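You operate a simulated robot arm through the tools that you are given. There is no shell and no other tool.

The job below is to be done with a simulated robot arm. You get a single attempt, and the scene is never put back.

Task
Swap the mill's empty canister for the wheat and grind it.
Fine: all of it, into the beaker under the spout, none spilt; the empty one goes on the black plate; leave the dial; mill off after. Set down upright: oats canister.

The check looks at the end state, three seconds after you hand in, the way a careful person would. Anything else that was tipped, shoved, dropped, spilled or broken makes it a failure.

Robot
A 7-joint arm with a fingered hand, fixed in place. Base frame: the origin is on the floor under the middle of its stand, x ahead of it, y to its left, z up. Readings come in mm, rad, newtons and seconds.
With the tool pointing down near the work surface it reaches from about 320 to 720 mm from the base axis. Its first joint turns from -2.897 to 2.897 rad. Payload 4 kg.
Tool frame: the origin (TCP) lies between the finger pads and is the grasp point; the fingertips stand 26 mm ahead of it; z points along the fingers, y is the line along which they close. The gripper opens to 148 mm; its body begins 73 mm behind the TCP. The gripper is a hand of 3 fingers: y runs from the thumb to the fingers, the wrist lies at [0, 0, -239] in the tool frame, and closing takes about 1.5 s.
Orientation is that of the tool frame in the base frame, as a unit quaternion [w, x, y, z]. With the fingers straight down and closing along the base's y, the tool's x points along the base's -x, its y along +y and its z along -z.

Tools
- The arm moves only by the tool jog_arm. Its argument "motion" is a list of rows, each a list of 2 entries, a list of its own where there are three numbers: the shift along the base's x, y, z in mm, then the turn, a rotation vector about the base's x, y, z in rad. In form: [[[dx, dy, dz], [rx, ry, rz]], ...]. A call has 1 to 20 rows; each row is the pose to reach, as a shift and turn from the pose commanded when the call began. "claw" is the gripper command, from -1 (shut) to 1 (fully open), values between in proportion, set as the call begins (left out, the last holds). Rows are played at 5 a second. More than 50 mm and 0.15 rad between two rows, or a gripper value outside its range, and nothing of the call is played. A pose out of reach is approached as far as the arm can. The call stops where the force on the tool passes 40 N (or 10 N more than at its start, if that is more) or the arm is blocked; 0.2 s more then pass. Each finger travels about 72 mm/s and halts on what it meets, pressing with about 25 N; the grip force reading is that of the motor and also rises with nothing between the fingers. The clock runs only during rows and for 0.2 s after the last one: add rows that repeat a pose to give the fingers time. The reply holds the time, the measured pose of the TCP, the force on the tool along the base axes, the opening and the grip force, in the units named above and with some noise, with the torque about the TCP (base axes, N m) and any sound that the robot's microphone picked up.
- Cameras (640 x 400 px; columns grow to the right, rows downward): "scene" is fixed at [219.9, 501.5, 1630.3]; the picture's right is [-1.00, 0.09, 0.00], its down [0.04, 0.44, -0.90] and it looks along [-0.08, -0.90, -0.44] (base axes); focal length 342 px, centre (320, 200). "wrist" rides on the gripper at [68, -39, -90] in the tool frame; the picture's right is [0.50, 0.87, 0.00], its down [-0.66, 0.38, -0.65] and it looks along [-0.57, 0.33, 0.76] (tool axes); focal length 222 px, centre (320, 200). There is no depth. A picture from a camera that has moved, and an enlarged one, comes with that camera's place and axes in the base frame and with its lens.
- grab_frame(camera): a new picture of that camera. The clock stands still meanwhile.
- lift_body(by): slides the trunk up (or, below 0, down) by that many mm; the arm rides with it, the base frame stays. It gives what a move gives, with no picture.
- finger_targets(finger1, finger2, thumb_bend): sets how far each is bent, from 0 (flat) to 1 (curled in); at 0.3 the hand is open as for a grip, at 0.7 the pads meet at the TCP. One left out holds its place. A second passes; each finger stops where it meets its share of the squeeze, and holds until it gets a number again. A gripper value or a shape takes the hand back. It gives what a move gives, with no picture; readings hold the bend of each and the force on the fingers (four entries, about 0 where the hand has none), thumb and palm.
- hand_shape(shape): the hand has 3 fingers and takes this shape, open, in about a second: jaw (thumb against the fingers, like two jaws); tri (thumb and two fingers); tip (a fingertip pinch); poke (one finger out to press); point (the index stretched); flat (the hand flat); cup (the hand cupped); fist (a fist). The gripper value then closes the fingers along that shape, each until it touches; the sizes above hold for jaw. It gives what a move gives, with no picture.
- zoom(camera, box): a new picture of the part [left, top, right, bottom] of that camera's present view, enlarged. The clock stands still meanwhile.
- job_done(): hands the job in; it is judged then, once.

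Places have to be worked out from the pictures, the camera data and where the tool is seen. Open the gripper and draw the arm clear of the work before you hand the job in, unless the task says otherwise.

The tools are called after ">>>" as a command line: name --argument value ..., lists and objects as JSON in quotes. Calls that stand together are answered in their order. jog_arm: Moves the arm, as the interface text tells. Its arguments: {"type":"object","properties":{"motion":{"type":"array"},"claw":{"type":"number"}},"required":["motion"]} The other tools are called the same way: lift_body (by) moves the trunk up or down; hand_shape (shape) gives the hand a shape; finger_targets (finger1, finger2, thumb_bend) moves the fingers one by one; grab_frame (camera) takes a picture; zoom (camera, box) takes an enlarged picture of a part of a camera's view; job_done () hands the job in.

At the start:

```text
time: 0.0
tool_pos: [218.4, -303.1, 1262.3]
orientation: [0.0, 0.0, 1.0, 0.0]
wrist_force: [0.7, -0.2, -0.2]
torque: [0.04, 0.01, 0.02]
width: 147.9
gripper_force: 0.1
shape: jaw
bend: [0.3, 0.3, 0.3]
finger forces: [0.0, 0.0, 0.0, 0.0, 0.0, 0.1]
trunk travel left (down, up): [-525.0, 65.0]
```

scene: 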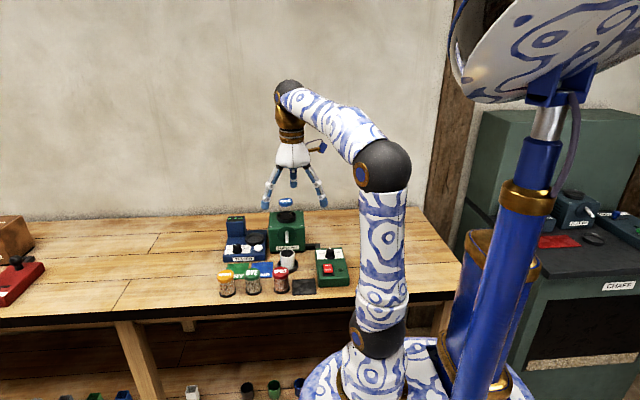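
wrist: 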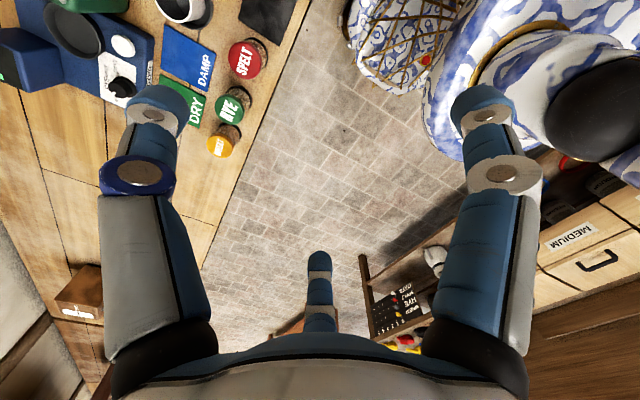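

I'll start by taking enlarged pictures of the work area to identify the mill, the canisters, plates and the switch box.

>>> zoom --camera "scene" --box '[200, 190, 360, 300]'

>>> zoom --camera "scene" --box '[460, 170, 640, 300]'

>>> zoom --camera "wrist" --box '[0, 0, 320, 200]'

>>> zoom --camera "scene" --box '[0, 290, 320, 400]'

```text
3.64 times, centred on (280, 245) of scene
camera zoom: at [219.9, 501.5, 1630.3], right [-1.0, 0.09, 0.0], down [0.04, 0.44, -0.9], along [-0.08, -0.9, -0.44], focal length 1244 px, centre (466, 36)
```

zoom: 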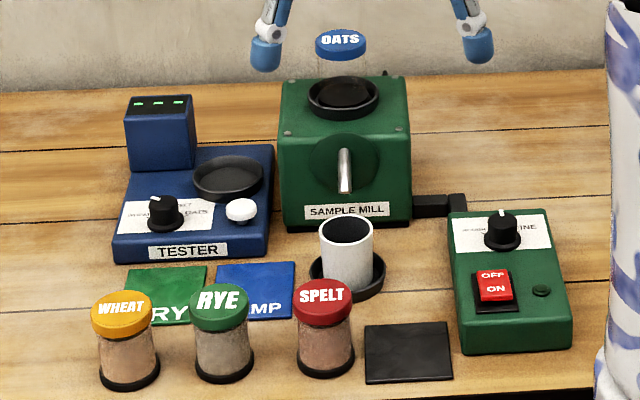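

```text
3.08 times, centred on (550, 235) of scene
camera zoom: at [219.9, 501.5, 1630.3], right [-1.0, 0.09, 0.0], down [0.04, 0.44, -0.9], along [-0.08, -0.9, -0.44], focal length 1053 px, centre (-388, 92)
```

zoom: 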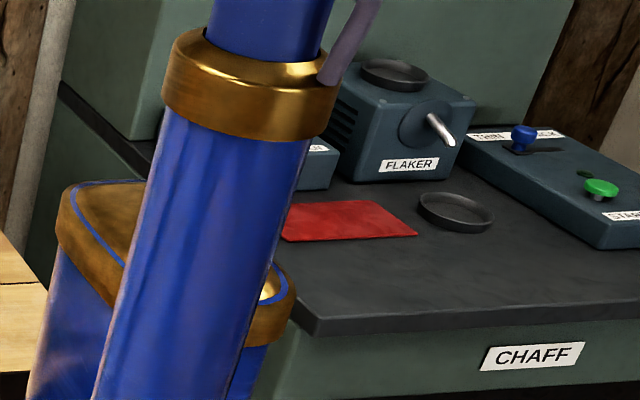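

```text
2.00 times, centred on (160, 100) of wrist
camera zoom: at [148.6, -343.4, 1352.4], right [-0.5, 0.87, 0.0], down [0.66, 0.38, 0.65], along [0.57, 0.33, -0.76], focal length 444 px, centre (640, 400)
```

zoom: 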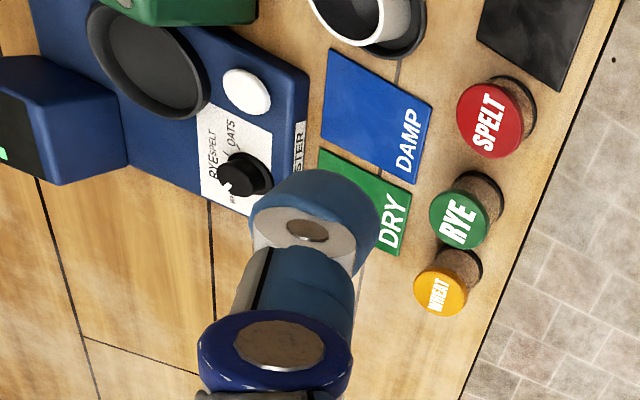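

```text
2.00 times, centred on (160, 345) of scene
camera zoom: at [219.9, 501.5, 1630.3], right [-1.0, 0.09, 0.0], down [0.04, 0.44, -0.9], along [-0.08, -0.9, -0.44], focal length 684 px, centre (640, -90)
```

zoom: 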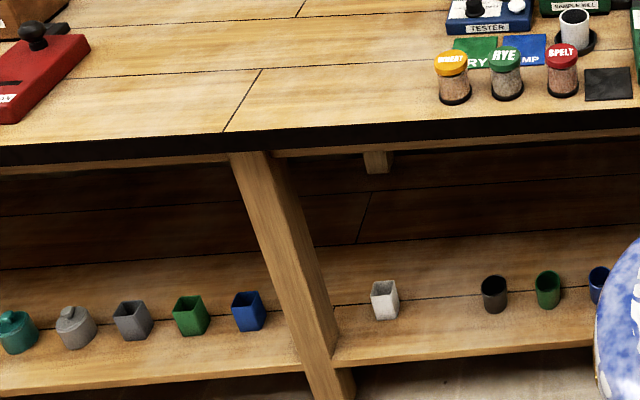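

The wheat lid triangulates to about (450, -419, 916), and the oats canister sits on the mill near (250, -705). Before approaching anything I'll look at the hand geometry and the control box more closely.

>>> zoom --camera "scene" --box '[250, 70, 340, 215]'

>>> zoom --camera "scene" --box '[300, 235, 360, 295]'

>>> zoom --camera "scene" --box '[260, 190, 320, 275]'

>>> zoom --camera "scene" --box '[215, 255, 320, 300]'

```text
2.76 times, centred on (295, 142) of scene
camera zoom: at [219.9, 501.5, 1630.3], right [-1.0, 0.09, 0.0], down [0.04, 0.44, -0.9], along [-0.08, -0.9, -0.44], focal length 944 px, centre (389, 359)
```

zoom: 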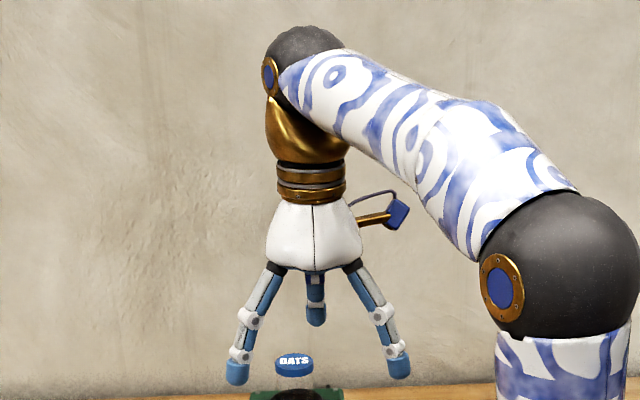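

```text
6.67 times, centred on (330, 265) of scene
camera zoom: at [219.9, 501.5, 1630.3], right [-1.0, 0.09, 0.0], down [0.04, 0.44, -0.9], along [-0.08, -0.9, -0.44], focal length 2281 px, centre (253, -233)
```

zoom: 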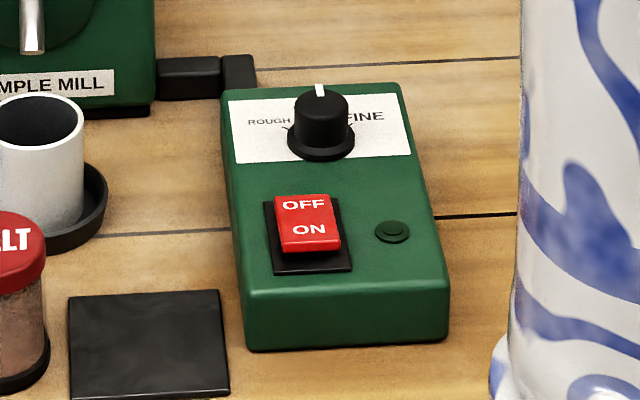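

```text
4.71 times, centred on (290, 232) of scene
camera zoom: at [219.9, 501.5, 1630.3], right [-1.0, 0.09, 0.0], down [0.04, 0.44, -0.9], along [-0.08, -0.9, -0.44], focal length 1610 px, centre (461, 47)
```

zoom: 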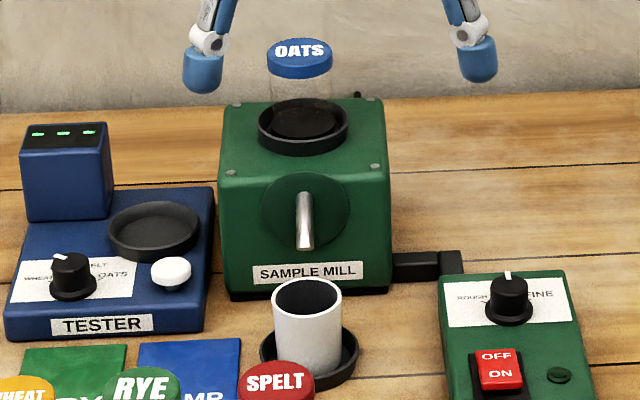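

```text
6.10 times, centred on (268, 278) of scene
camera zoom: at [219.9, 501.5, 1630.3], right [-1.0, 0.09, 0.0], down [0.04, 0.44, -0.9], along [-0.08, -0.9, -0.44], focal length 2086 px, centre (640, -272)
```

zoom: 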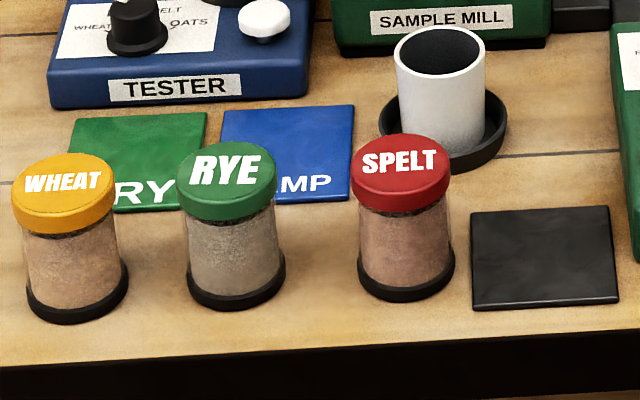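

The hand has three fingers spread radially, with the thumb on its −y side. I'll move over the area in front of the mill and turn the wrist so its camera looks along −y at the mill, staying well above everything.

>>> jog_arm --motion '[[[2, -10, 0], [0, 0, -0.14]], [[4, -20, 0], [0, 0, -0.28]], [[6, -40, 0], [0, 0, -0.42]], [[8, -60, 0], [0, 0, -0.56]], [[10, -80, 0], [0, 0, -0.7]], [[12, -100, 0], [0, 0, -0.84]], [[14, -115, 0], [0, 0, -0.98]], [[16, -130, 0], [0, 0, -1.12]], [[18, -145, 0], [0, 0, -1.26]], [[20, -160, 0], [0, 0, -1.4]], [[22, -175, 0], [0, 0, -1.54]], [[24, -190, 0], [0, 0, -1.68]], [[26, -200, 0], [0, 0, -1.82]], [[28, -210, 0], [0, 0, -1.96]], [[30, -217, 0], [0, 0, -2.094]], [[30, -217, 0], [0, 0, -2.094]]]'

```text
time: 3.4
tool_pos: [226.7, -498.0, 1223.1]
orientation: [-0.001, 0.852, 0.524, 0.01]
wrist_force: [0.3, 0.0, -0.5]
torque: [0.02, 0.0, -0.01]
width: 147.9
gripper_force: 0.1
shape: jaw
bend: [0.3, 0.3, 0.3]
finger forces: [0.0, 0.0, 0.0, 0.0, 0.0, 0.0]
out of reach, approached as far as the arm can: row 12, 13, 14, 15, 16
trunk travel left (down, up): [-525.0, 65.0]
```

The arm stopped short at (227, -498, 1223), so this height is near the limit of its reach at the present trunk position. I'll look at both cameras from here.

>>> grab_frame --camera "wrist"

>>> grab_frame --camera "scene"

```text
taken
camera wrist: at [219.0, -421.3, 1313.5], right [1.0, 0.06, 0.02], down [0.03, -0.76, 0.64], along [0.05, -0.64, -0.76], focal length 222 px, centre (320, 200)
```

wrist: 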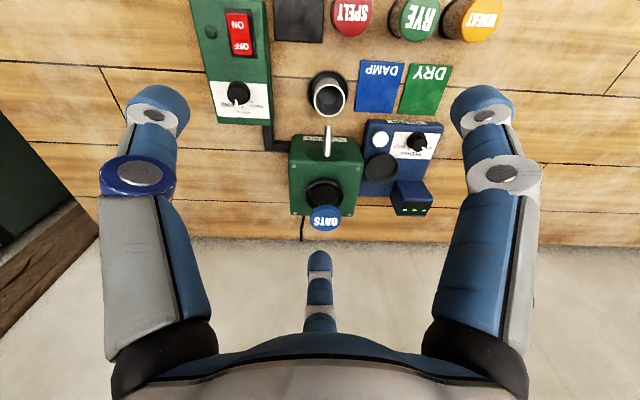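

```text
taken
```

scene: 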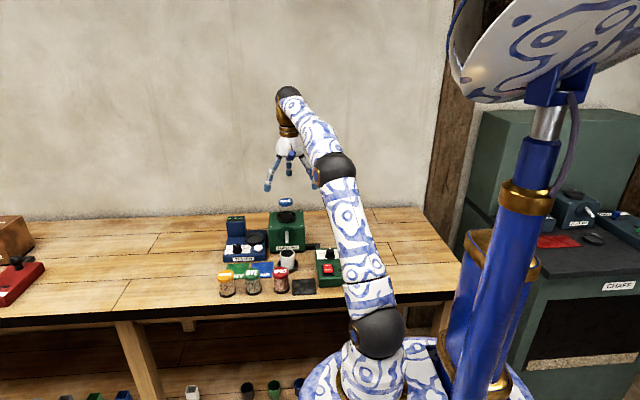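

The oats lid triangulates to about (247, -685, 1048), radius about 728 mm, so a slight outward tilt of the tool will be needed there. I'll zoom in on this view to check the spout, beaker, dial and switch.

>>> zoom --camera "wrist" --box '[180, 0, 380, 125]'

>>> zoom --camera "wrist" --box '[260, 60, 420, 240]'

>>> zoom --camera "wrist" --box '[260, 0, 520, 130]'

>>> zoom --camera "scene" --box '[240, 130, 380, 230]'

```text
3.20 times, centred on (280, 62) of wrist
camera zoom: at [219.0, -421.3, 1313.5], right [1.0, 0.06, 0.02], down [0.03, -0.76, 0.64], along [0.05, -0.64, -0.76], focal length 711 px, centre (448, 640)
```

zoom: 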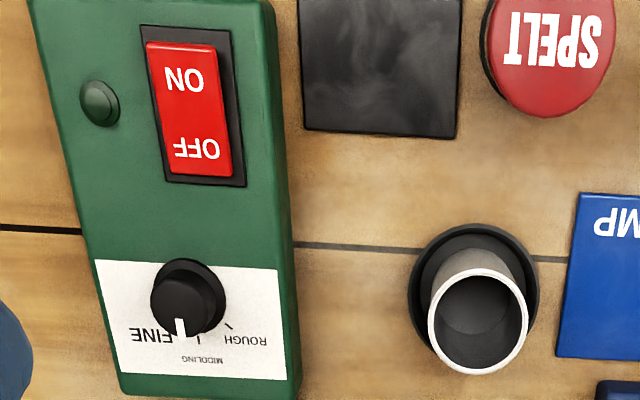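

```text
2.22 times, centred on (340, 150) of wrist
camera zoom: at [219.0, -421.3, 1313.5], right [1.0, 0.06, 0.02], down [0.03, -0.76, 0.64], along [0.05, -0.64, -0.76], focal length 494 px, centre (276, 311)
```

zoom: 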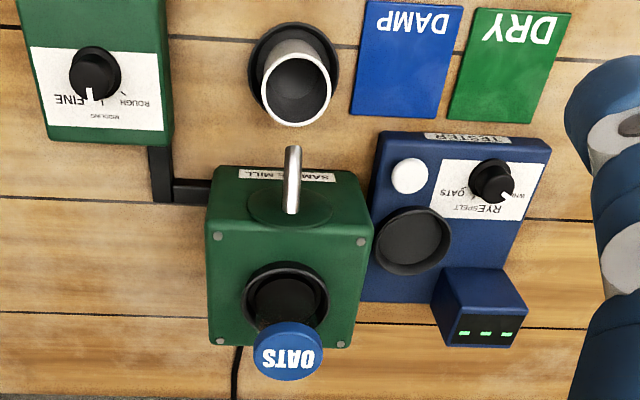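

```text
2.46 times, centred on (390, 65) of wrist
camera zoom: at [219.0, -421.3, 1313.5], right [1.0, 0.06, 0.02], down [0.03, -0.76, 0.64], along [0.05, -0.64, -0.76], focal length 547 px, centre (148, 532)
```

zoom: 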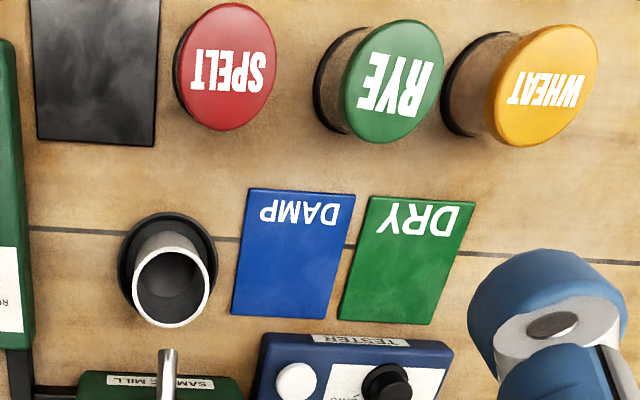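

```text
4.00 times, centred on (310, 180) of scene
camera zoom: at [219.9, 501.5, 1630.3], right [-1.0, 0.09, 0.0], down [0.04, 0.44, -0.9], along [-0.08, -0.9, -0.44], focal length 1369 px, centre (360, 280)
```

zoom: 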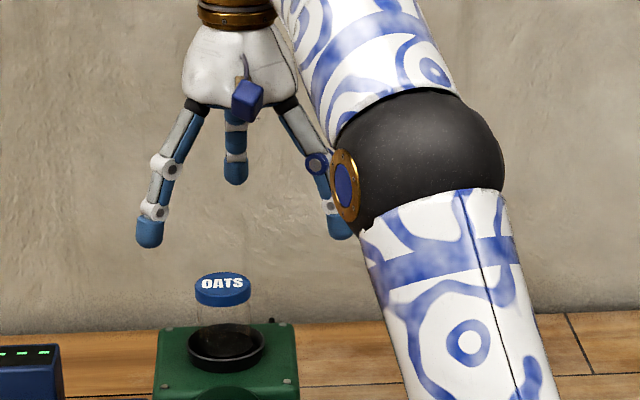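

The spout tip appears at about (247, -570, 941) and the beaker mouth centre about (247, -533, 917). I need a side view to be sure how they line up, so I'll lower the hand beside the mill and turn the camera to look along +x.

>>> jog_arm --motion '[[[-9, -3, -20], [0, 0, 0.143]], [[-18, -6, -40], [0, 0, 0.286]], [[-27, -9, -60], [0, 0, 0.429]], [[-36, -11, -80], [0, 0, 0.571]], [[-45, -14, -100], [0, 0, 0.714]], [[-54, -17, -120], [0, 0, 0.857]], [[-63, -20, -140], [0, 0, 1.0]], [[-72, -22, -160], [0, 0, 1.143]], [[-81, -25, -180], [0, 0, 1.286]], [[-90, -28, -200], [0, 0, 1.429]], [[-98, -30, -212], [0, 0, 1.571]], [[-98, -30, -212], [0, 0, 1.571]]]'

>>> grab_frame --camera "wrist"

```text
time: 6.0
tool_pos: [128.2, -527.5, 1010.6]
orientation: [-0.009, 0.23, 0.973, 0.007]
wrist_force: [0.1, -0.2, 0.0]
torque: [0.0, 0.0, 0.01]
width: 147.6
gripper_force: 0.1
shape: jaw
bend: [0.3, 0.3, 0.3]
finger forces: [0.1, 0.0, 0.0, 0.0, 0.0, 0.1]
trunk travel left (down, up): [-525.0, 65.0]
```

```text
taken
camera wrist: at [49.2, -534.8, 1101.4], right [-0.06, 1.0, 0.02], down [0.76, 0.03, 0.64], along [0.64, 0.05, -0.76], focal length 222 px, centre (320, 200)
```

wrist: 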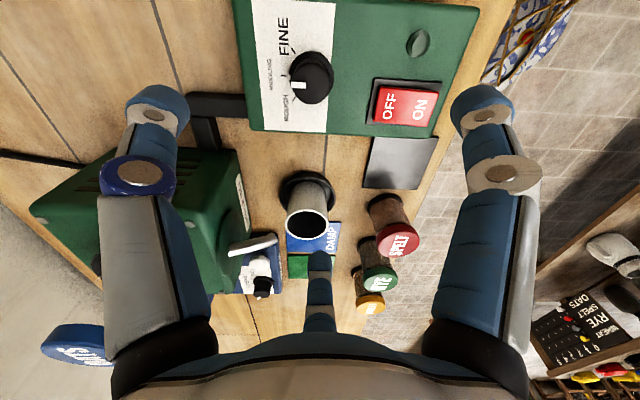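

The side view shows the spout and beaker; I'll enlarge that part to measure the alignment.

>>> zoom --camera "wrist" --box '[210, 160, 370, 260]'

>>> zoom --camera "wrist" --box '[240, 20, 480, 170]'

```text
4.00 times, centred on (290, 210) of wrist
camera zoom: at [49.2, -534.8, 1101.4], right [-0.06, 1.0, 0.02], down [0.76, 0.03, 0.64], along [0.64, 0.05, -0.76], focal length 888 px, centre (440, 160)
```

zoom: 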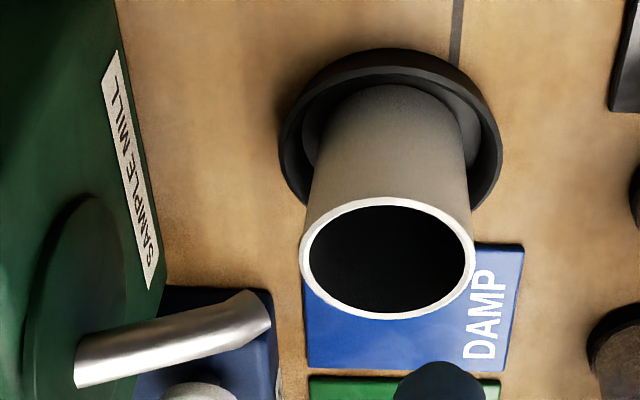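

```text
2.67 times, centred on (360, 95) of wrist
camera zoom: at [49.2, -534.8, 1101.4], right [-0.06, 1.0, 0.02], down [0.76, 0.03, 0.64], along [0.64, 0.05, -0.76], focal length 592 px, centre (213, 480)
```

zoom: 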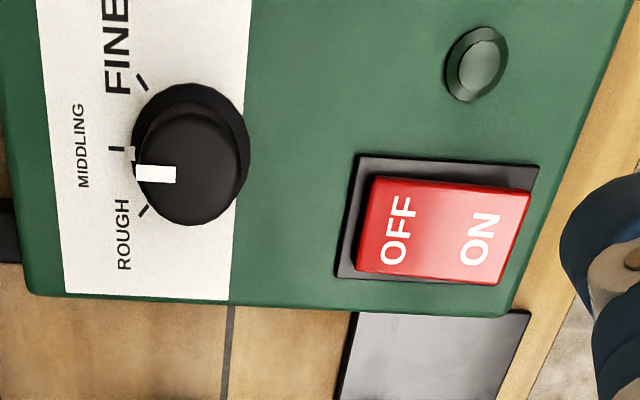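

Spout and beaker line up in x, and the beaker stands centred in its fixed tray (the flaker has the same tray-in-front layout), so I leave it alone. Next I'll part-close the hand in free air to see how the fingers converge.

>>> jog_arm --motion '[[[0, 0, 0], [0, 0, 0]], [[0, 0, 0], [0, 0, 0]], [[0, 0, 0], [0, 0, 0]], [[0, 0, 0], [0, 0, 0]], [[0, 0, 0], [0, 0, 0]], [[0, 0, 0], [0, 0, 0]]]' --claw -0.25

>>> grab_frame --camera "wrist"

>>> zoom --camera "scene" --box '[240, 100, 400, 300]'

```text
time: 7.4
tool_pos: [127.6, -527.1, 1011.2]
orientation: [-0.008, 0.231, 0.973, 0.007]
wrist_force: [-0.4, -0.1, -0.3]
torque: [0.0, -0.01, 0.01]
width: 55.6
gripper_force: 0.0
shape: jaw
bend: [0.77, 0.77, 0.7]
finger forces: [0.0, 0.1, 0.0, 0.1, 0.2, 0.0]
trunk travel left (down, up): [-525.0, 65.0]
```

```text
taken
camera wrist: at [49.2, -534.7, 1101.7], right [-0.06, 1.0, 0.02], down [0.76, 0.03, 0.64], along [0.64, 0.05, -0.76], focal length 222 px, centre (320, 200)
```

wrist: 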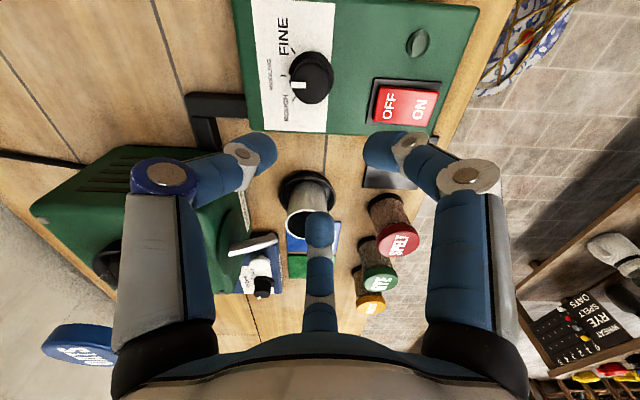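

```text
2.00 times, centred on (320, 200) of scene
camera zoom: at [219.9, 501.5, 1630.3], right [-1.0, 0.09, 0.0], down [0.04, 0.44, -0.9], along [-0.08, -0.9, -0.44], focal length 684 px, centre (320, 200)
```

zoom: 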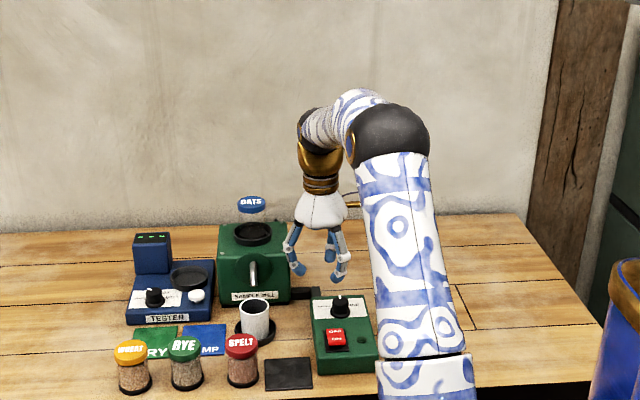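

The fingers curl radially with tips about 25 mm ahead of the TCP, fine for a three-point grasp around a ~50 mm body. I'll raise the trunk 60 mm to gain reach toward the mill.

>>> lift_body --by 60

```text
time: 8.4
tool_pos: [127.7, -527.4, 1070.8]
orientation: [-0.007, 0.231, 0.973, 0.008]
wrist_force: [-0.2, 0.5, -0.4]
torque: [-0.01, 0.0, 0.04]
width: 55.7
gripper_force: 0.1
shape: jaw
bend: [0.77, 0.77, 0.7]
finger forces: [0.0, 0.1, 0.0, 0.0, 0.0, 0.0]
trunk travel left (down, up): [-585.0, 5.0]
```

Trunk is up and the hand is at (128, -527, 1071). Now I'll turn the camera to face −y again and move in front of and above the mill, opening the hand to about 80 mm.

>>> jog_arm --motion '[[[10, -3, 10], [0, 0, -0.143]], [[20, -6, 20], [0, 0, -0.286]], [[31, -9, 28], [0, 0, -0.429]], [[42, -12, 36], [0, 0, -0.571]], [[53, -15, 43], [0, 0, -0.714]], [[64, -18, 50], [0, 0, -0.857]], [[75, -21, 57], [0, 0, -1.0]], [[86, -24, 63], [0, 0, -1.143]], [[97, -27, 69], [0, 0, -1.286]], [[108, -30, 75], [0, 0, -1.429]], [[119, -33, 79], [0, 0, -1.571]], [[119, -33, 79], [0, 0, -1.571]]]' --claw 0.1

```text
time: 11.0
tool_pos: [246.5, -561.5, 1148.2]
orientation: [-0.001, 0.852, 0.524, 0.01]
wrist_force: [0.0, 0.5, 0.6]
torque: [0.04, 0.0, 0.03]
width: 80.7
gripper_force: 0.1
shape: jaw
bend: [0.34, 0.34, 0.7]
finger forces: [0.1, 0.0, 0.0, 0.0, 0.1, 0.0]
trunk travel left (down, up): [-585.0, 5.0]
```

The thumb reads a bend of 0.7 while the fingers are nearly open, so the closing isn't symmetric. I'll look.

>>> grab_frame --camera "wrist"

>>> zoom --camera "scene" --box '[240, 130, 360, 230]'

```text
taken
camera wrist: at [238.8, -484.9, 1239.9], right [1.0, 0.06, 0.02], down [0.03, -0.76, 0.64], along [0.05, -0.64, -0.76], focal length 222 px, centre (320, 200)
```

wrist: 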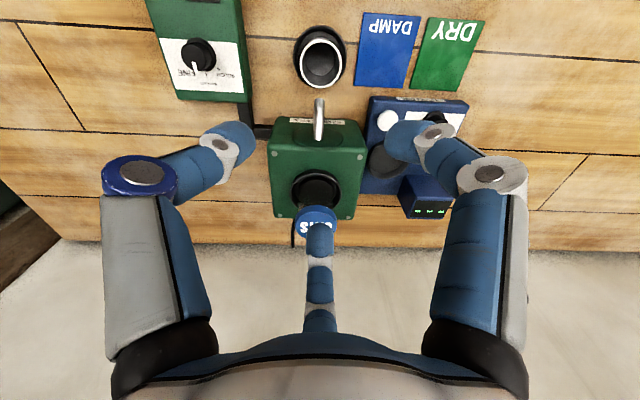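

```text
4.00 times, centred on (300, 180) of scene
camera zoom: at [219.9, 501.5, 1630.3], right [-1.0, 0.09, 0.0], down [0.04, 0.44, -0.9], along [-0.08, -0.9, -0.44], focal length 1369 px, centre (400, 280)
```

zoom: 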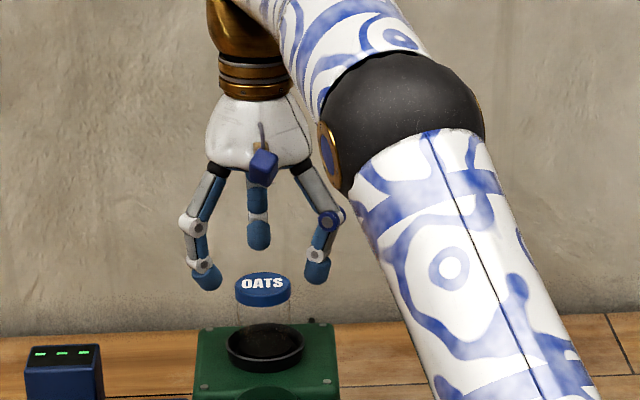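

The fingers actually close symmetrically. I'll zoom on the oats lid and the mill's seat to refine their position.

>>> zoom --camera "wrist" --box '[240, 90, 400, 260]'

```text
2.35 times, centred on (320, 175) of wrist
camera zoom: at [238.8, -484.9, 1239.9], right [1.0, 0.06, 0.02], down [0.03, -0.76, 0.64], along [0.05, -0.64, -0.76], focal length 523 px, centre (320, 259)
```

zoom: 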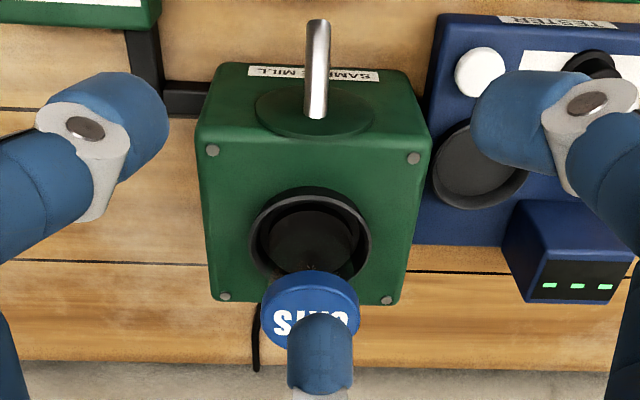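

The lid is around y ≈ -680 to -700, z ≈ 1040–1055. I'll tilt the tool about 17° outward so the wrist stays in reach, then move forward to just short of the canister, above lid height, and look again.

>>> jog_arm --motion '[[[0, -5, 0], [-0.1, 0.005, 0]], [[1, -20, -5], [-0.2, 0.01, 0]], [[1, -35, -15], [-0.312, 0.016, 0]], [[1, -55, -25], [-0.312, 0.016, 0]], [[1, -75, -35], [-0.312, 0.016, 0]], [[1, -75, -35], [-0.312, 0.016, 0]]]' --claw 0.5

>>> grab_frame --camera "wrist"

>>> zoom --camera "scene" --box '[240, 150, 340, 230]'

```text
time: 12.4
tool_pos: [246.4, -635.9, 1115.1]
orientation: [0.127, 0.841, 0.521, -0.077]
wrist_force: [0.4, 0.7, 0.9]
torque: [0.0, 0.0, 0.0]
width: 110.8
gripper_force: 0.0
shape: jaw
bend: [0.27, 0.27, 0.55]
finger forces: [0.0, 0.0, 0.0, 0.0, 0.0, 0.0]
trunk travel left (down, up): [-585.0, 5.0]
```

```text
taken
camera wrist: at [240.6, -535.8, 1177.3], right [1.0, 0.06, -0.02], down [0.04, -0.53, 0.85], along [0.04, -0.85, -0.53], focal length 222 px, centre (320, 200)
```

wrist: 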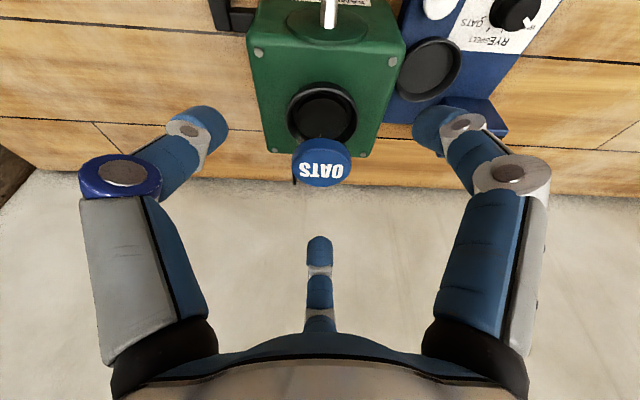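

```text
5.00 times, centred on (290, 190) of scene
camera zoom: at [219.9, 501.5, 1630.3], right [-1.0, 0.09, 0.0], down [0.04, 0.44, -0.9], along [-0.08, -0.9, -0.44], focal length 1711 px, centre (470, 250)
```

zoom: 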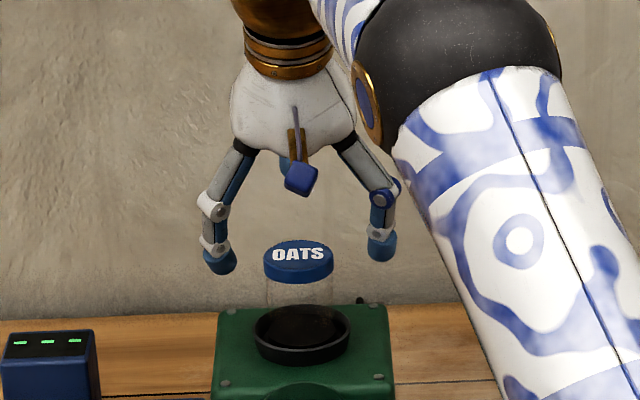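

The lid now is seen cleanly; by its apparent size (≈55 mm) it's at about (249, -690, 1043). I'll zoom for a finer measurement.

>>> zoom --camera "wrist" --box '[270, 60, 370, 200]'

```text
2.86 times, centred on (320, 130) of wrist
camera zoom: at [240.6, -535.8, 1177.3], right [1.0, 0.06, -0.02], down [0.04, -0.53, 0.85], along [0.04, -0.85, -0.53], focal length 635 px, centre (320, 400)
```

zoom: 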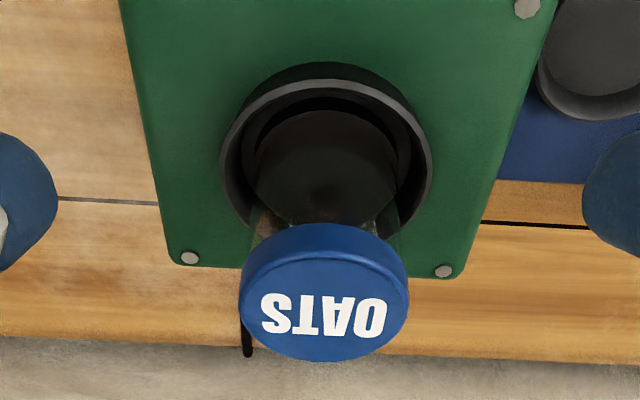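

I'll move forward over the canister to about (248.5, -688, 1090), still with the fingers above and around the lid, and check.

>>> jog_arm --motion '[[[1, -20, -10], [0, 0, 0]], [[2, -40, -20], [0, 0, 0]], [[2, -52, -25], [0, 0, 0]], [[2, -52, -25], [0, 0, 0]]]' --claw 0.5

>>> grab_frame --camera "wrist"

>>> zoom --camera "scene" --box '[240, 150, 340, 230]'

```text
time: 13.4
tool_pos: [249.0, -684.7, 1089.5]
orientation: [0.127, 0.842, 0.519, -0.078]
wrist_force: [0.2, 0.7, -0.3]
torque: [0.0, -0.02, 0.03]
width: 110.7
gripper_force: 0.1
shape: jaw
bend: [0.27, 0.27, 0.55]
finger forces: [0.0, 0.1, 0.0, 0.1, 0.0, 0.0]
out of reach, approached as far as the arm can: row 3, 4
trunk travel left (down, up): [-585.0, 5.0]
```

```text
taken
camera wrist: at [242.3, -584.8, 1151.9], right [1.0, 0.06, -0.02], down [0.04, -0.53, 0.85], along [0.04, -0.85, -0.53], focal length 222 px, centre (320, 200)
```

wrist: 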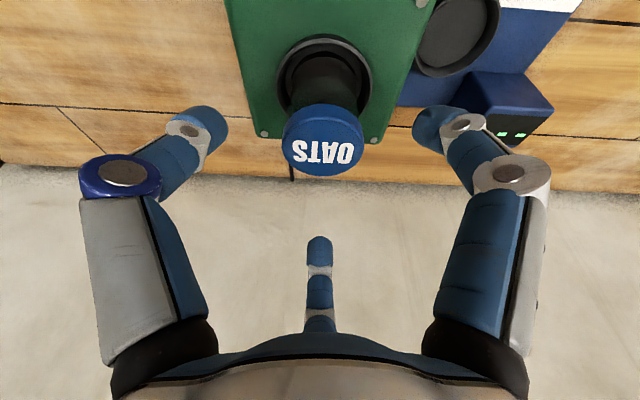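

```text
5.00 times, centred on (290, 190) of scene
camera zoom: at [219.9, 501.5, 1630.3], right [-1.0, 0.09, 0.0], down [0.04, 0.44, -0.9], along [-0.08, -0.9, -0.44], focal length 1711 px, centre (470, 250)
```

zoom: 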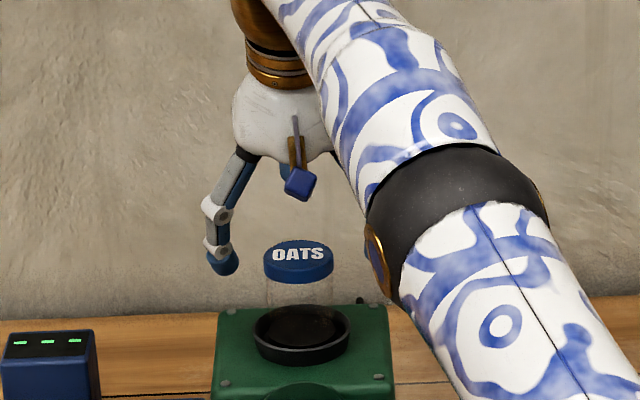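

The commanded y was just at the reach limit here, but lower down there is room. The lid reads at about (249, -690, 1043), so from TCP (249, -685, 1090) I descend with the fingers wide around the canister, then look again.

>>> jog_arm --motion '[[[0, -1, -15], [0, 0, 0]], [[0, -2, -30], [0, 0, 0]], [[0, -2, -30], [0, 0, 0]]]' --claw 0.5

>>> grab_frame --camera "wrist"

>>> zoom --camera "scene" --box '[240, 150, 340, 230]'

```text
time: 14.2
tool_pos: [247.9, -687.5, 1057.9]
orientation: [0.127, 0.841, 0.52, -0.078]
wrist_force: [0.2, 0.2, 0.5]
torque: [-0.01, 0.01, -0.03]
width: 110.7
gripper_force: 0.1
shape: jaw
bend: [0.27, 0.27, 0.55]
finger forces: [0.0, 0.0, 0.0, 0.0, 0.0, 0.0]
trunk travel left (down, up): [-585.0, 5.0]
```

```text
taken
camera wrist: at [242.3, -586.8, 1121.9], right [1.0, 0.06, -0.02], down [0.04, -0.53, 0.85], along [0.04, -0.85, -0.53], focal length 222 px, centre (320, 200)
```

wrist: 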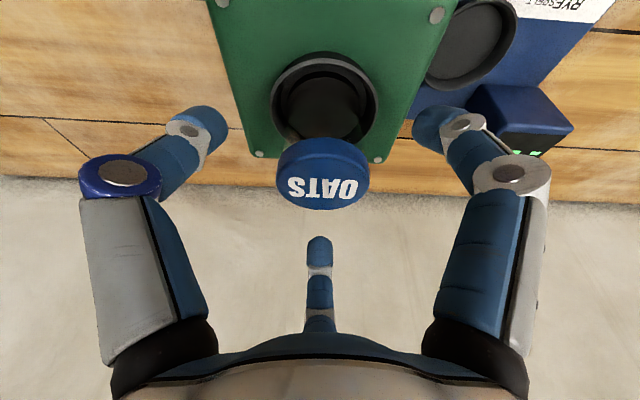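

```text
5.00 times, centred on (290, 190) of scene
camera zoom: at [219.9, 501.5, 1630.3], right [-1.0, 0.09, 0.0], down [0.04, 0.44, -0.9], along [-0.08, -0.9, -0.44], focal length 1711 px, centre (470, 250)
```

zoom: 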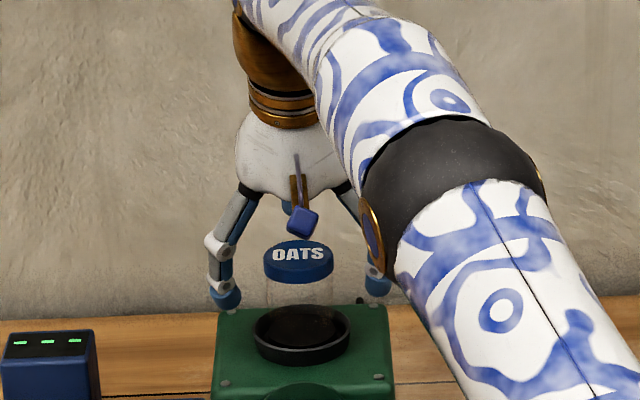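

Two views at different heights give the lid top at about (248.5, -688, 1047). I descend another 23 mm with a 4 mm correction in +y, so the fingertips meet the glass just under the lid.

>>> jog_arm --motion '[[[0, 2, -12], [0, 0, 0]], [[0, 4, -23], [0, 0, 0]], [[0, 4, -23], [0, 0, 0]]]' --claw 0.2

>>> grab_frame --camera "wrist"

>>> zoom --camera "scene" --box '[240, 150, 340, 230]'

```text
time: 15.0
tool_pos: [248.7, -683.0, 1036.2]
orientation: [0.126, 0.841, 0.52, -0.078]
wrist_force: [0.2, 0.1, -0.6]
torque: [0.03, -0.01, 0.01]
width: 89.4
gripper_force: 0.0
shape: jaw
bend: [0.32, 0.32, 0.7]
finger forces: [0.0, 0.0, 0.0, 0.0, 0.1, 0.1]
trunk travel left (down, up): [-585.0, 5.0]
```

```text
taken
camera wrist: at [242.4, -583.1, 1099.1], right [1.0, 0.06, -0.02], down [0.04, -0.53, 0.85], along [0.04, -0.85, -0.53], focal length 222 px, centre (320, 200)
```

wrist: 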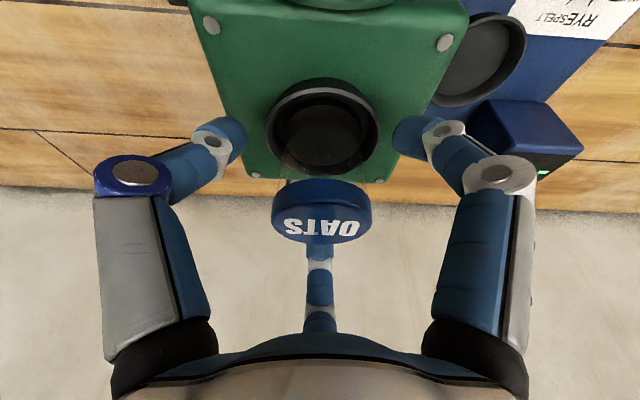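

```text
5.00 times, centred on (290, 190) of scene
camera zoom: at [219.9, 501.5, 1630.3], right [-1.0, 0.09, 0.0], down [0.04, 0.44, -0.9], along [-0.08, -0.9, -0.44], focal length 1711 px, centre (470, 250)
```

zoom: 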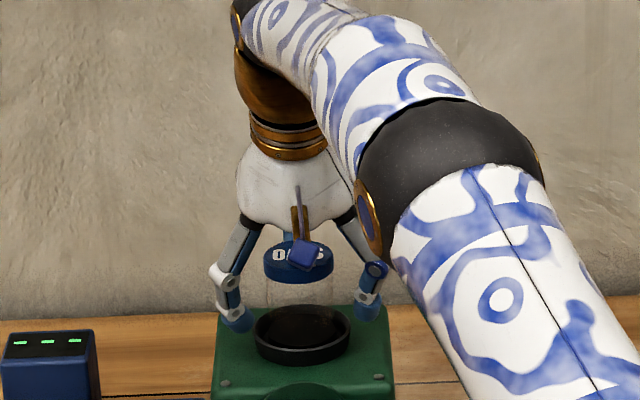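

Fingertips are at about z≈1004, above the seat ring (≈983) and around the glass. I'll close in steps, watching finger forces for symmetric contact.

>>> jog_arm --motion '[[[0, 0, 0], [0, 0, 0]], [[0, 0, 0], [0, 0, 0]]]' --claw -0.1

>>> grab_frame --camera "wrist"

```text
time: 15.6
tool_pos: [248.0, -682.6, 1035.9]
orientation: [0.127, 0.841, 0.52, -0.077]
wrist_force: [0.0, -1.3, -0.2]
torque: [-0.04, 0.01, -0.01]
width: 67.0
gripper_force: 0.1
shape: jaw
bend: [0.39, 0.39, 0.7]
finger forces: [0.0, 0.0, 0.0, 0.0, 0.0, 0.0]
trunk travel left (down, up): [-585.0, 5.0]
```

```text
taken
camera wrist: at [242.4, -583.2, 1099.3], right [1.0, 0.06, -0.02], down [0.04, -0.53, 0.85], along [0.04, -0.85, -0.53], focal length 222 px, centre (320, 200)
```

wrist: 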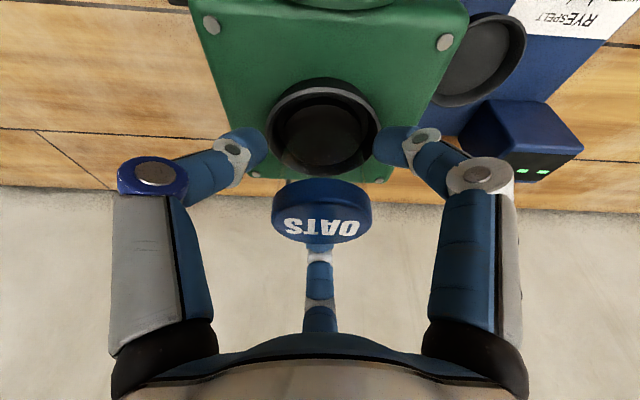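

No contact yet and the tips look evenly placed around the body. I continue closing.

>>> jog_arm --motion '[[[0, 0, 0], [0, 0, 0]], [[0, 0, 0], [0, 0, 0]]]' --claw -0.3

>>> zoom --camera "wrist" --box '[200, 60, 440, 260]'

>>> zoom --camera "scene" --box '[250, 180, 330, 230]'

```text
time: 16.2
tool_pos: [249.8, -682.9, 1035.8]
orientation: [0.128, 0.841, 0.52, -0.078]
wrist_force: [0.5, 0.1, 1.0]
torque: [-0.02, 0.02, 0.0]
width: 52.9
gripper_force: 0.0
shape: jaw
bend: [0.77, 0.77, 0.7]
finger forces: [0.4, 0.9, 0.0, 0.1, 0.1, 0.0]
trunk travel left (down, up): [-585.0, 5.0]
```

```text
2.00 times, centred on (320, 160) of wrist
camera zoom: at [242.4, -583.2, 1099.3], right [1.0, 0.06, -0.02], down [0.04, -0.53, 0.85], along [0.04, -0.85, -0.53], focal length 444 px, centre (320, 280)
```

zoom: 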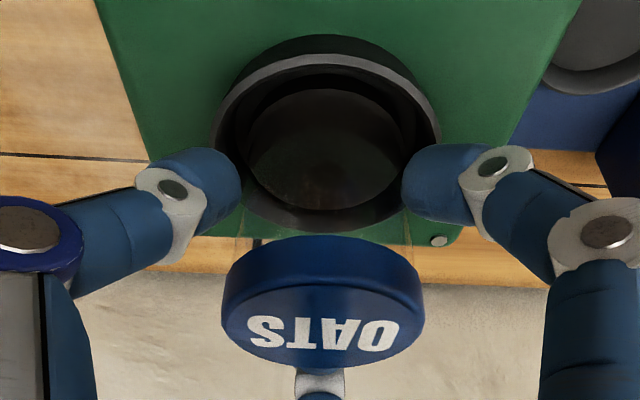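

```text
8.00 times, centred on (290, 205) of scene
camera zoom: at [219.9, 501.5, 1630.3], right [-1.0, 0.09, 0.0], down [0.04, 0.44, -0.9], along [-0.08, -0.9, -0.44], focal length 2737 px, centre (560, 160)
```

zoom: 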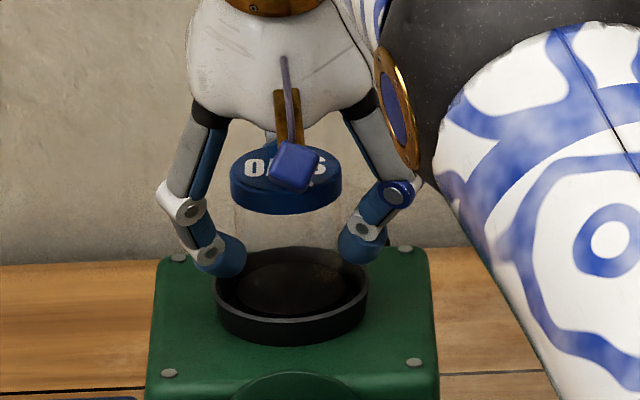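

The fingers are just touching. Now I close firmly and let it settle.

>>> jog_arm --motion '[[[0, 0, 0], [0, 0, 0]], [[0, 0, 0], [0, 0, 0]], [[0, 0, 0], [0, 0, 0]], [[0, 0, 0], [0, 0, 0]], [[0, 0, 0], [0, 0, 0]]]' --claw -1

>>> zoom --camera "wrist" --box '[200, 60, 440, 260]'

>>> zoom --camera "scene" --box '[250, 180, 330, 230]'

```text
time: 17.4
tool_pos: [249.2, -682.5, 1036.0]
orientation: [0.127, 0.841, 0.52, -0.079]
wrist_force: [-1.4, 1.0, 0.2]
torque: [0.1, 0.03, 0.0]
width: 47.4
gripper_force: 24.9
shape: jaw
bend: [0.77, 0.77, 0.7]
finger forces: [22.4, 21.9, 0.0, 0.0, 22.7, 0.0]
trunk travel left (down, up): [-585.0, 5.0]
```

```text
2.00 times, centred on (320, 160) of wrist
camera zoom: at [242.4, -583.1, 1099.3], right [1.0, 0.06, -0.02], down [0.04, -0.53, 0.85], along [0.04, -0.85, -0.53], focal length 444 px, centre (320, 280)
```

zoom: 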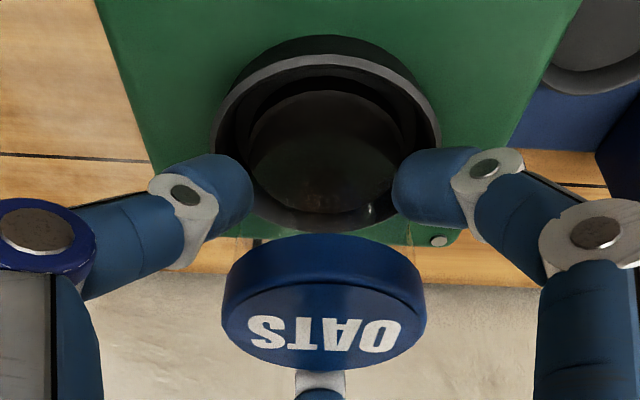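

```text
8.00 times, centred on (290, 205) of scene
camera zoom: at [219.9, 501.5, 1630.3], right [-1.0, 0.09, 0.0], down [0.04, 0.44, -0.9], along [-0.08, -0.9, -0.44], focal length 2737 px, centre (560, 160)
```

zoom: 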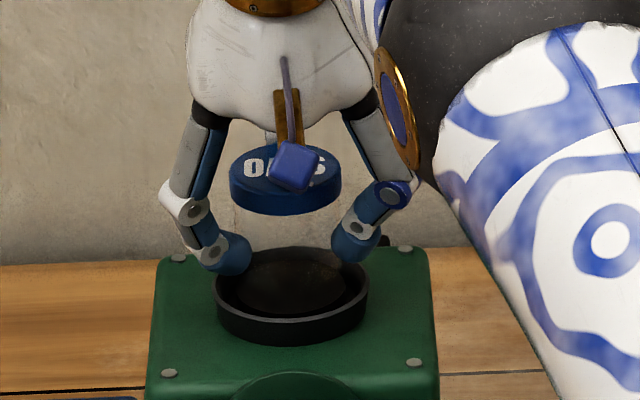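

All three fingers hold at about 22 N each and the canister hasn't shifted; the seated TCP pose is (249, -682.7, 1036), which I'll reuse for the wheat. I lift straight up gently.

>>> jog_arm --motion '[[[0, 0, 4], [0, 0, 0]], [[0, 0, 8], [0, 0, 0]], [[0, 0, 13], [0, 0, 0]], [[0, 0, 20], [0, 0, 0]], [[0, 0, 28], [0, 0, 0]], [[0, 0, 36], [0, 0, 0]], [[0, 0, 36], [0, 0, 0]]]'

>>> grab_frame --camera "wrist"

>>> zoom --camera "scene" --box '[240, 160, 340, 230]'

```text
time: 19.0
tool_pos: [248.4, -683.4, 1073.3]
orientation: [0.127, 0.841, 0.521, -0.077]
wrist_force: [0.0, -0.1, -2.4]
torque: [0.01, -0.03, -0.04]
width: 47.5
gripper_force: 24.5
shape: jaw
bend: [0.77, 0.77, 0.7]
finger forces: [22.0, 22.0, 0.0, 0.0, 22.4, 0.0]
trunk travel left (down, up): [-585.0, 5.0]
```

```text
taken
camera wrist: at [242.3, -583.2, 1135.3], right [1.0, 0.06, -0.02], down [0.04, -0.53, 0.85], along [0.04, -0.85, -0.53], focal length 222 px, centre (320, 200)
```

wrist: 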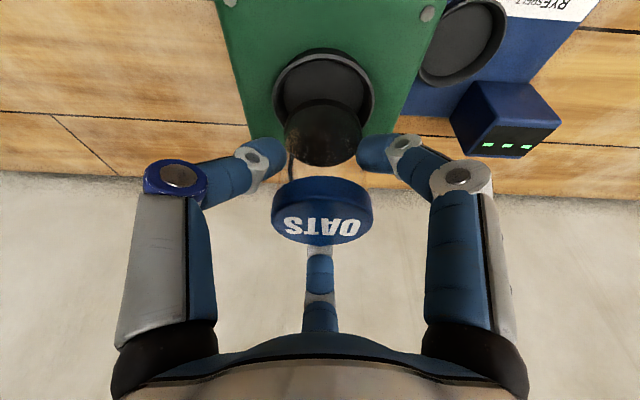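

```text
5.71 times, centred on (290, 195) of scene
camera zoom: at [219.9, 501.5, 1630.3], right [-1.0, 0.09, 0.0], down [0.04, 0.44, -0.9], along [-0.08, -0.9, -0.44], focal length 1955 px, centre (491, 229)
```

zoom: 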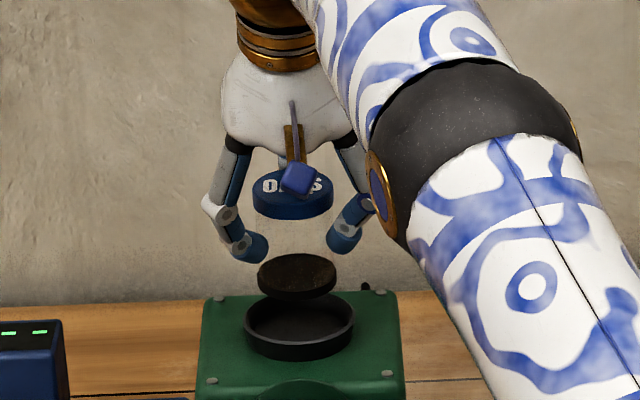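

The oats canister is out, hanging upright. For the black plate (about x 153–232, y −460…−379, between the control box and the spelt) I'll carry it there at height and turn the hand +30° so no finger points at the spelt canister.

>>> jog_arm --motion '[[[0, 15, 3], [0, 0, 0]], [[-4, 40, 3], [0, 0, 0]], [[-9, 70, 3], [0, 0, 0]], [[-15, 100, 0], [0, 0, 0]], [[-21, 130, -5], [0, 0, 0]], [[-27, 160, -15], [0, 0, 0.1]], [[-33, 190, -25], [0, 0, 0.2]], [[-39, 215, -35], [0, 0, 0.3]], [[-45, 238, -45], [0, 0, 0.4]], [[-50, 256, -55], [0, 0, 0.47]], [[-54, 268, -63], [0, 0, 0.5236]], [[-54, 268, -63], [0, 0, 0.5236]]]'

>>> grab_frame --camera "wrist"

>>> zoom --camera "scene" --box '[200, 190, 360, 300]'

```text
time: 21.6
tool_pos: [195.9, -415.3, 1009.6]
orientation: [0.142, 0.678, 0.72, -0.042]
wrist_force: [0.1, -0.9, -2.5]
torque: [0.02, 0.03, -0.03]
width: 47.3
gripper_force: 25.5
shape: jaw
bend: [0.77, 0.77, 0.7]
finger forces: [21.9, 22.0, 0.0, 0.1, 21.7, 0.1]
trunk travel left (down, up): [-585.0, 5.0]
```

```text
taken
camera wrist: at [138.7, -330.6, 1072.1], right [0.84, 0.55, -0.02], down [0.3, -0.44, 0.85], along [0.46, -0.71, -0.53], focal length 222 px, centre (320, 200)
```

wrist: 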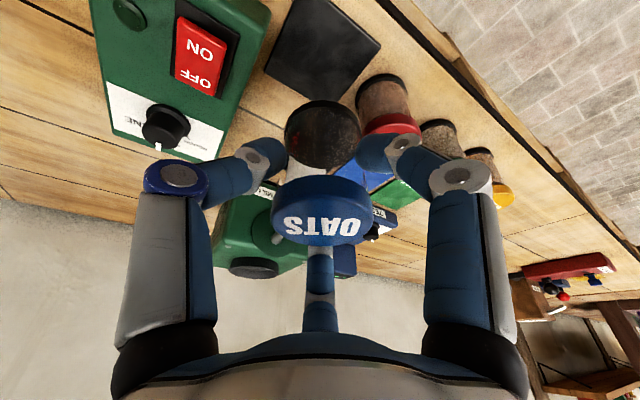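

```text
3.64 times, centred on (280, 245) of scene
camera zoom: at [219.9, 501.5, 1630.3], right [-1.0, 0.09, 0.0], down [0.04, 0.44, -0.9], along [-0.08, -0.9, -0.44], focal length 1244 px, centre (466, 36)
```

zoom: 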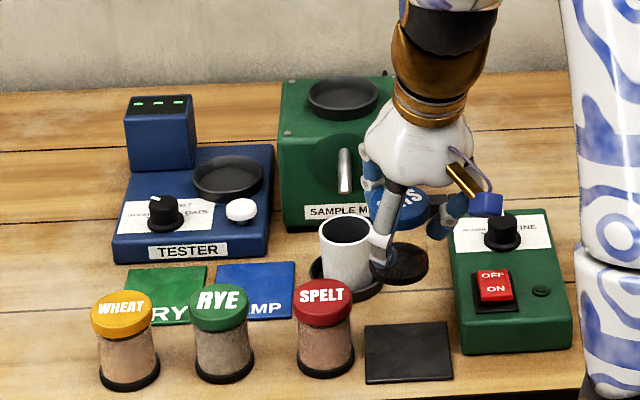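

Plate corners re-measured from here match (153…231, −460…−379, z≈855), and the canister base is at about (197, −420), right over it. I descend most of the way and check clearances.

>>> jog_arm --motion '[[[0, 0, -20], [0, 0, 0]], [[0, 0, -40], [0, 0, 0]], [[0, 0, -60], [0, 0, 0]], [[0, 0, -74], [0, 0, 0]], [[0, 0, -74], [0, 0, 0]]]'

>>> grab_frame --camera "wrist"

>>> zoom --camera "scene" --box '[260, 220, 360, 300]'

```text
time: 22.8
tool_pos: [194.6, -415.4, 935.5]
orientation: [0.143, 0.677, 0.72, -0.042]
wrist_force: [-0.6, 1.2, -1.8]
torque: [0.02, 0.04, -0.02]
width: 47.3
gripper_force: 25.0
shape: jaw
bend: [0.77, 0.77, 0.7]
finger forces: [21.9, 21.9, 0.1, 0.0, 21.8, 0.1]
trunk travel left (down, up): [-585.0, 5.0]
```

```text
taken
camera wrist: at [139.1, -330.5, 997.5], right [0.84, 0.55, -0.02], down [0.3, -0.44, 0.85], along [0.46, -0.71, -0.53], focal length 222 px, centre (320, 200)
```

wrist: 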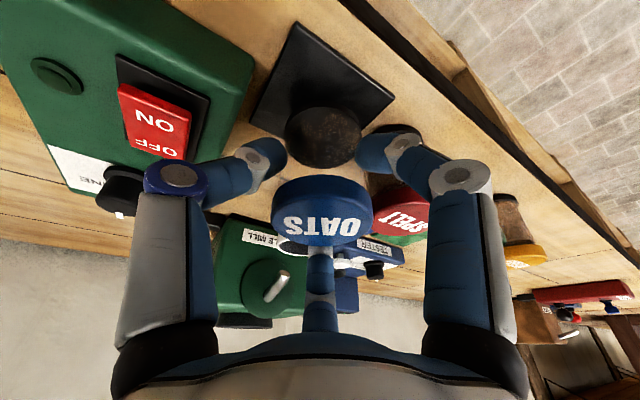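

```text
5.00 times, centred on (310, 260) of scene
camera zoom: at [219.9, 501.5, 1630.3], right [-1.0, 0.09, 0.0], down [0.04, 0.44, -0.9], along [-0.08, -0.9, -0.44], focal length 1711 px, centre (370, -100)
```

zoom: 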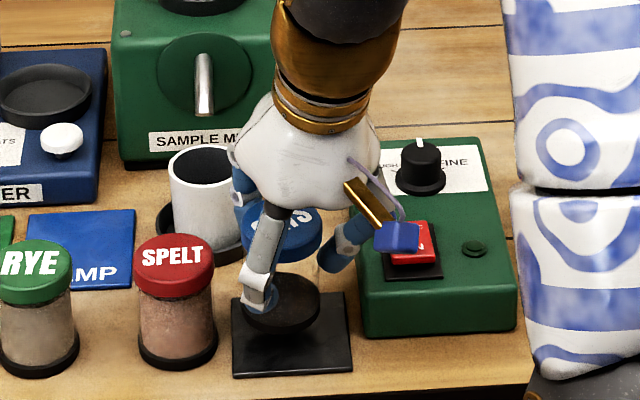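

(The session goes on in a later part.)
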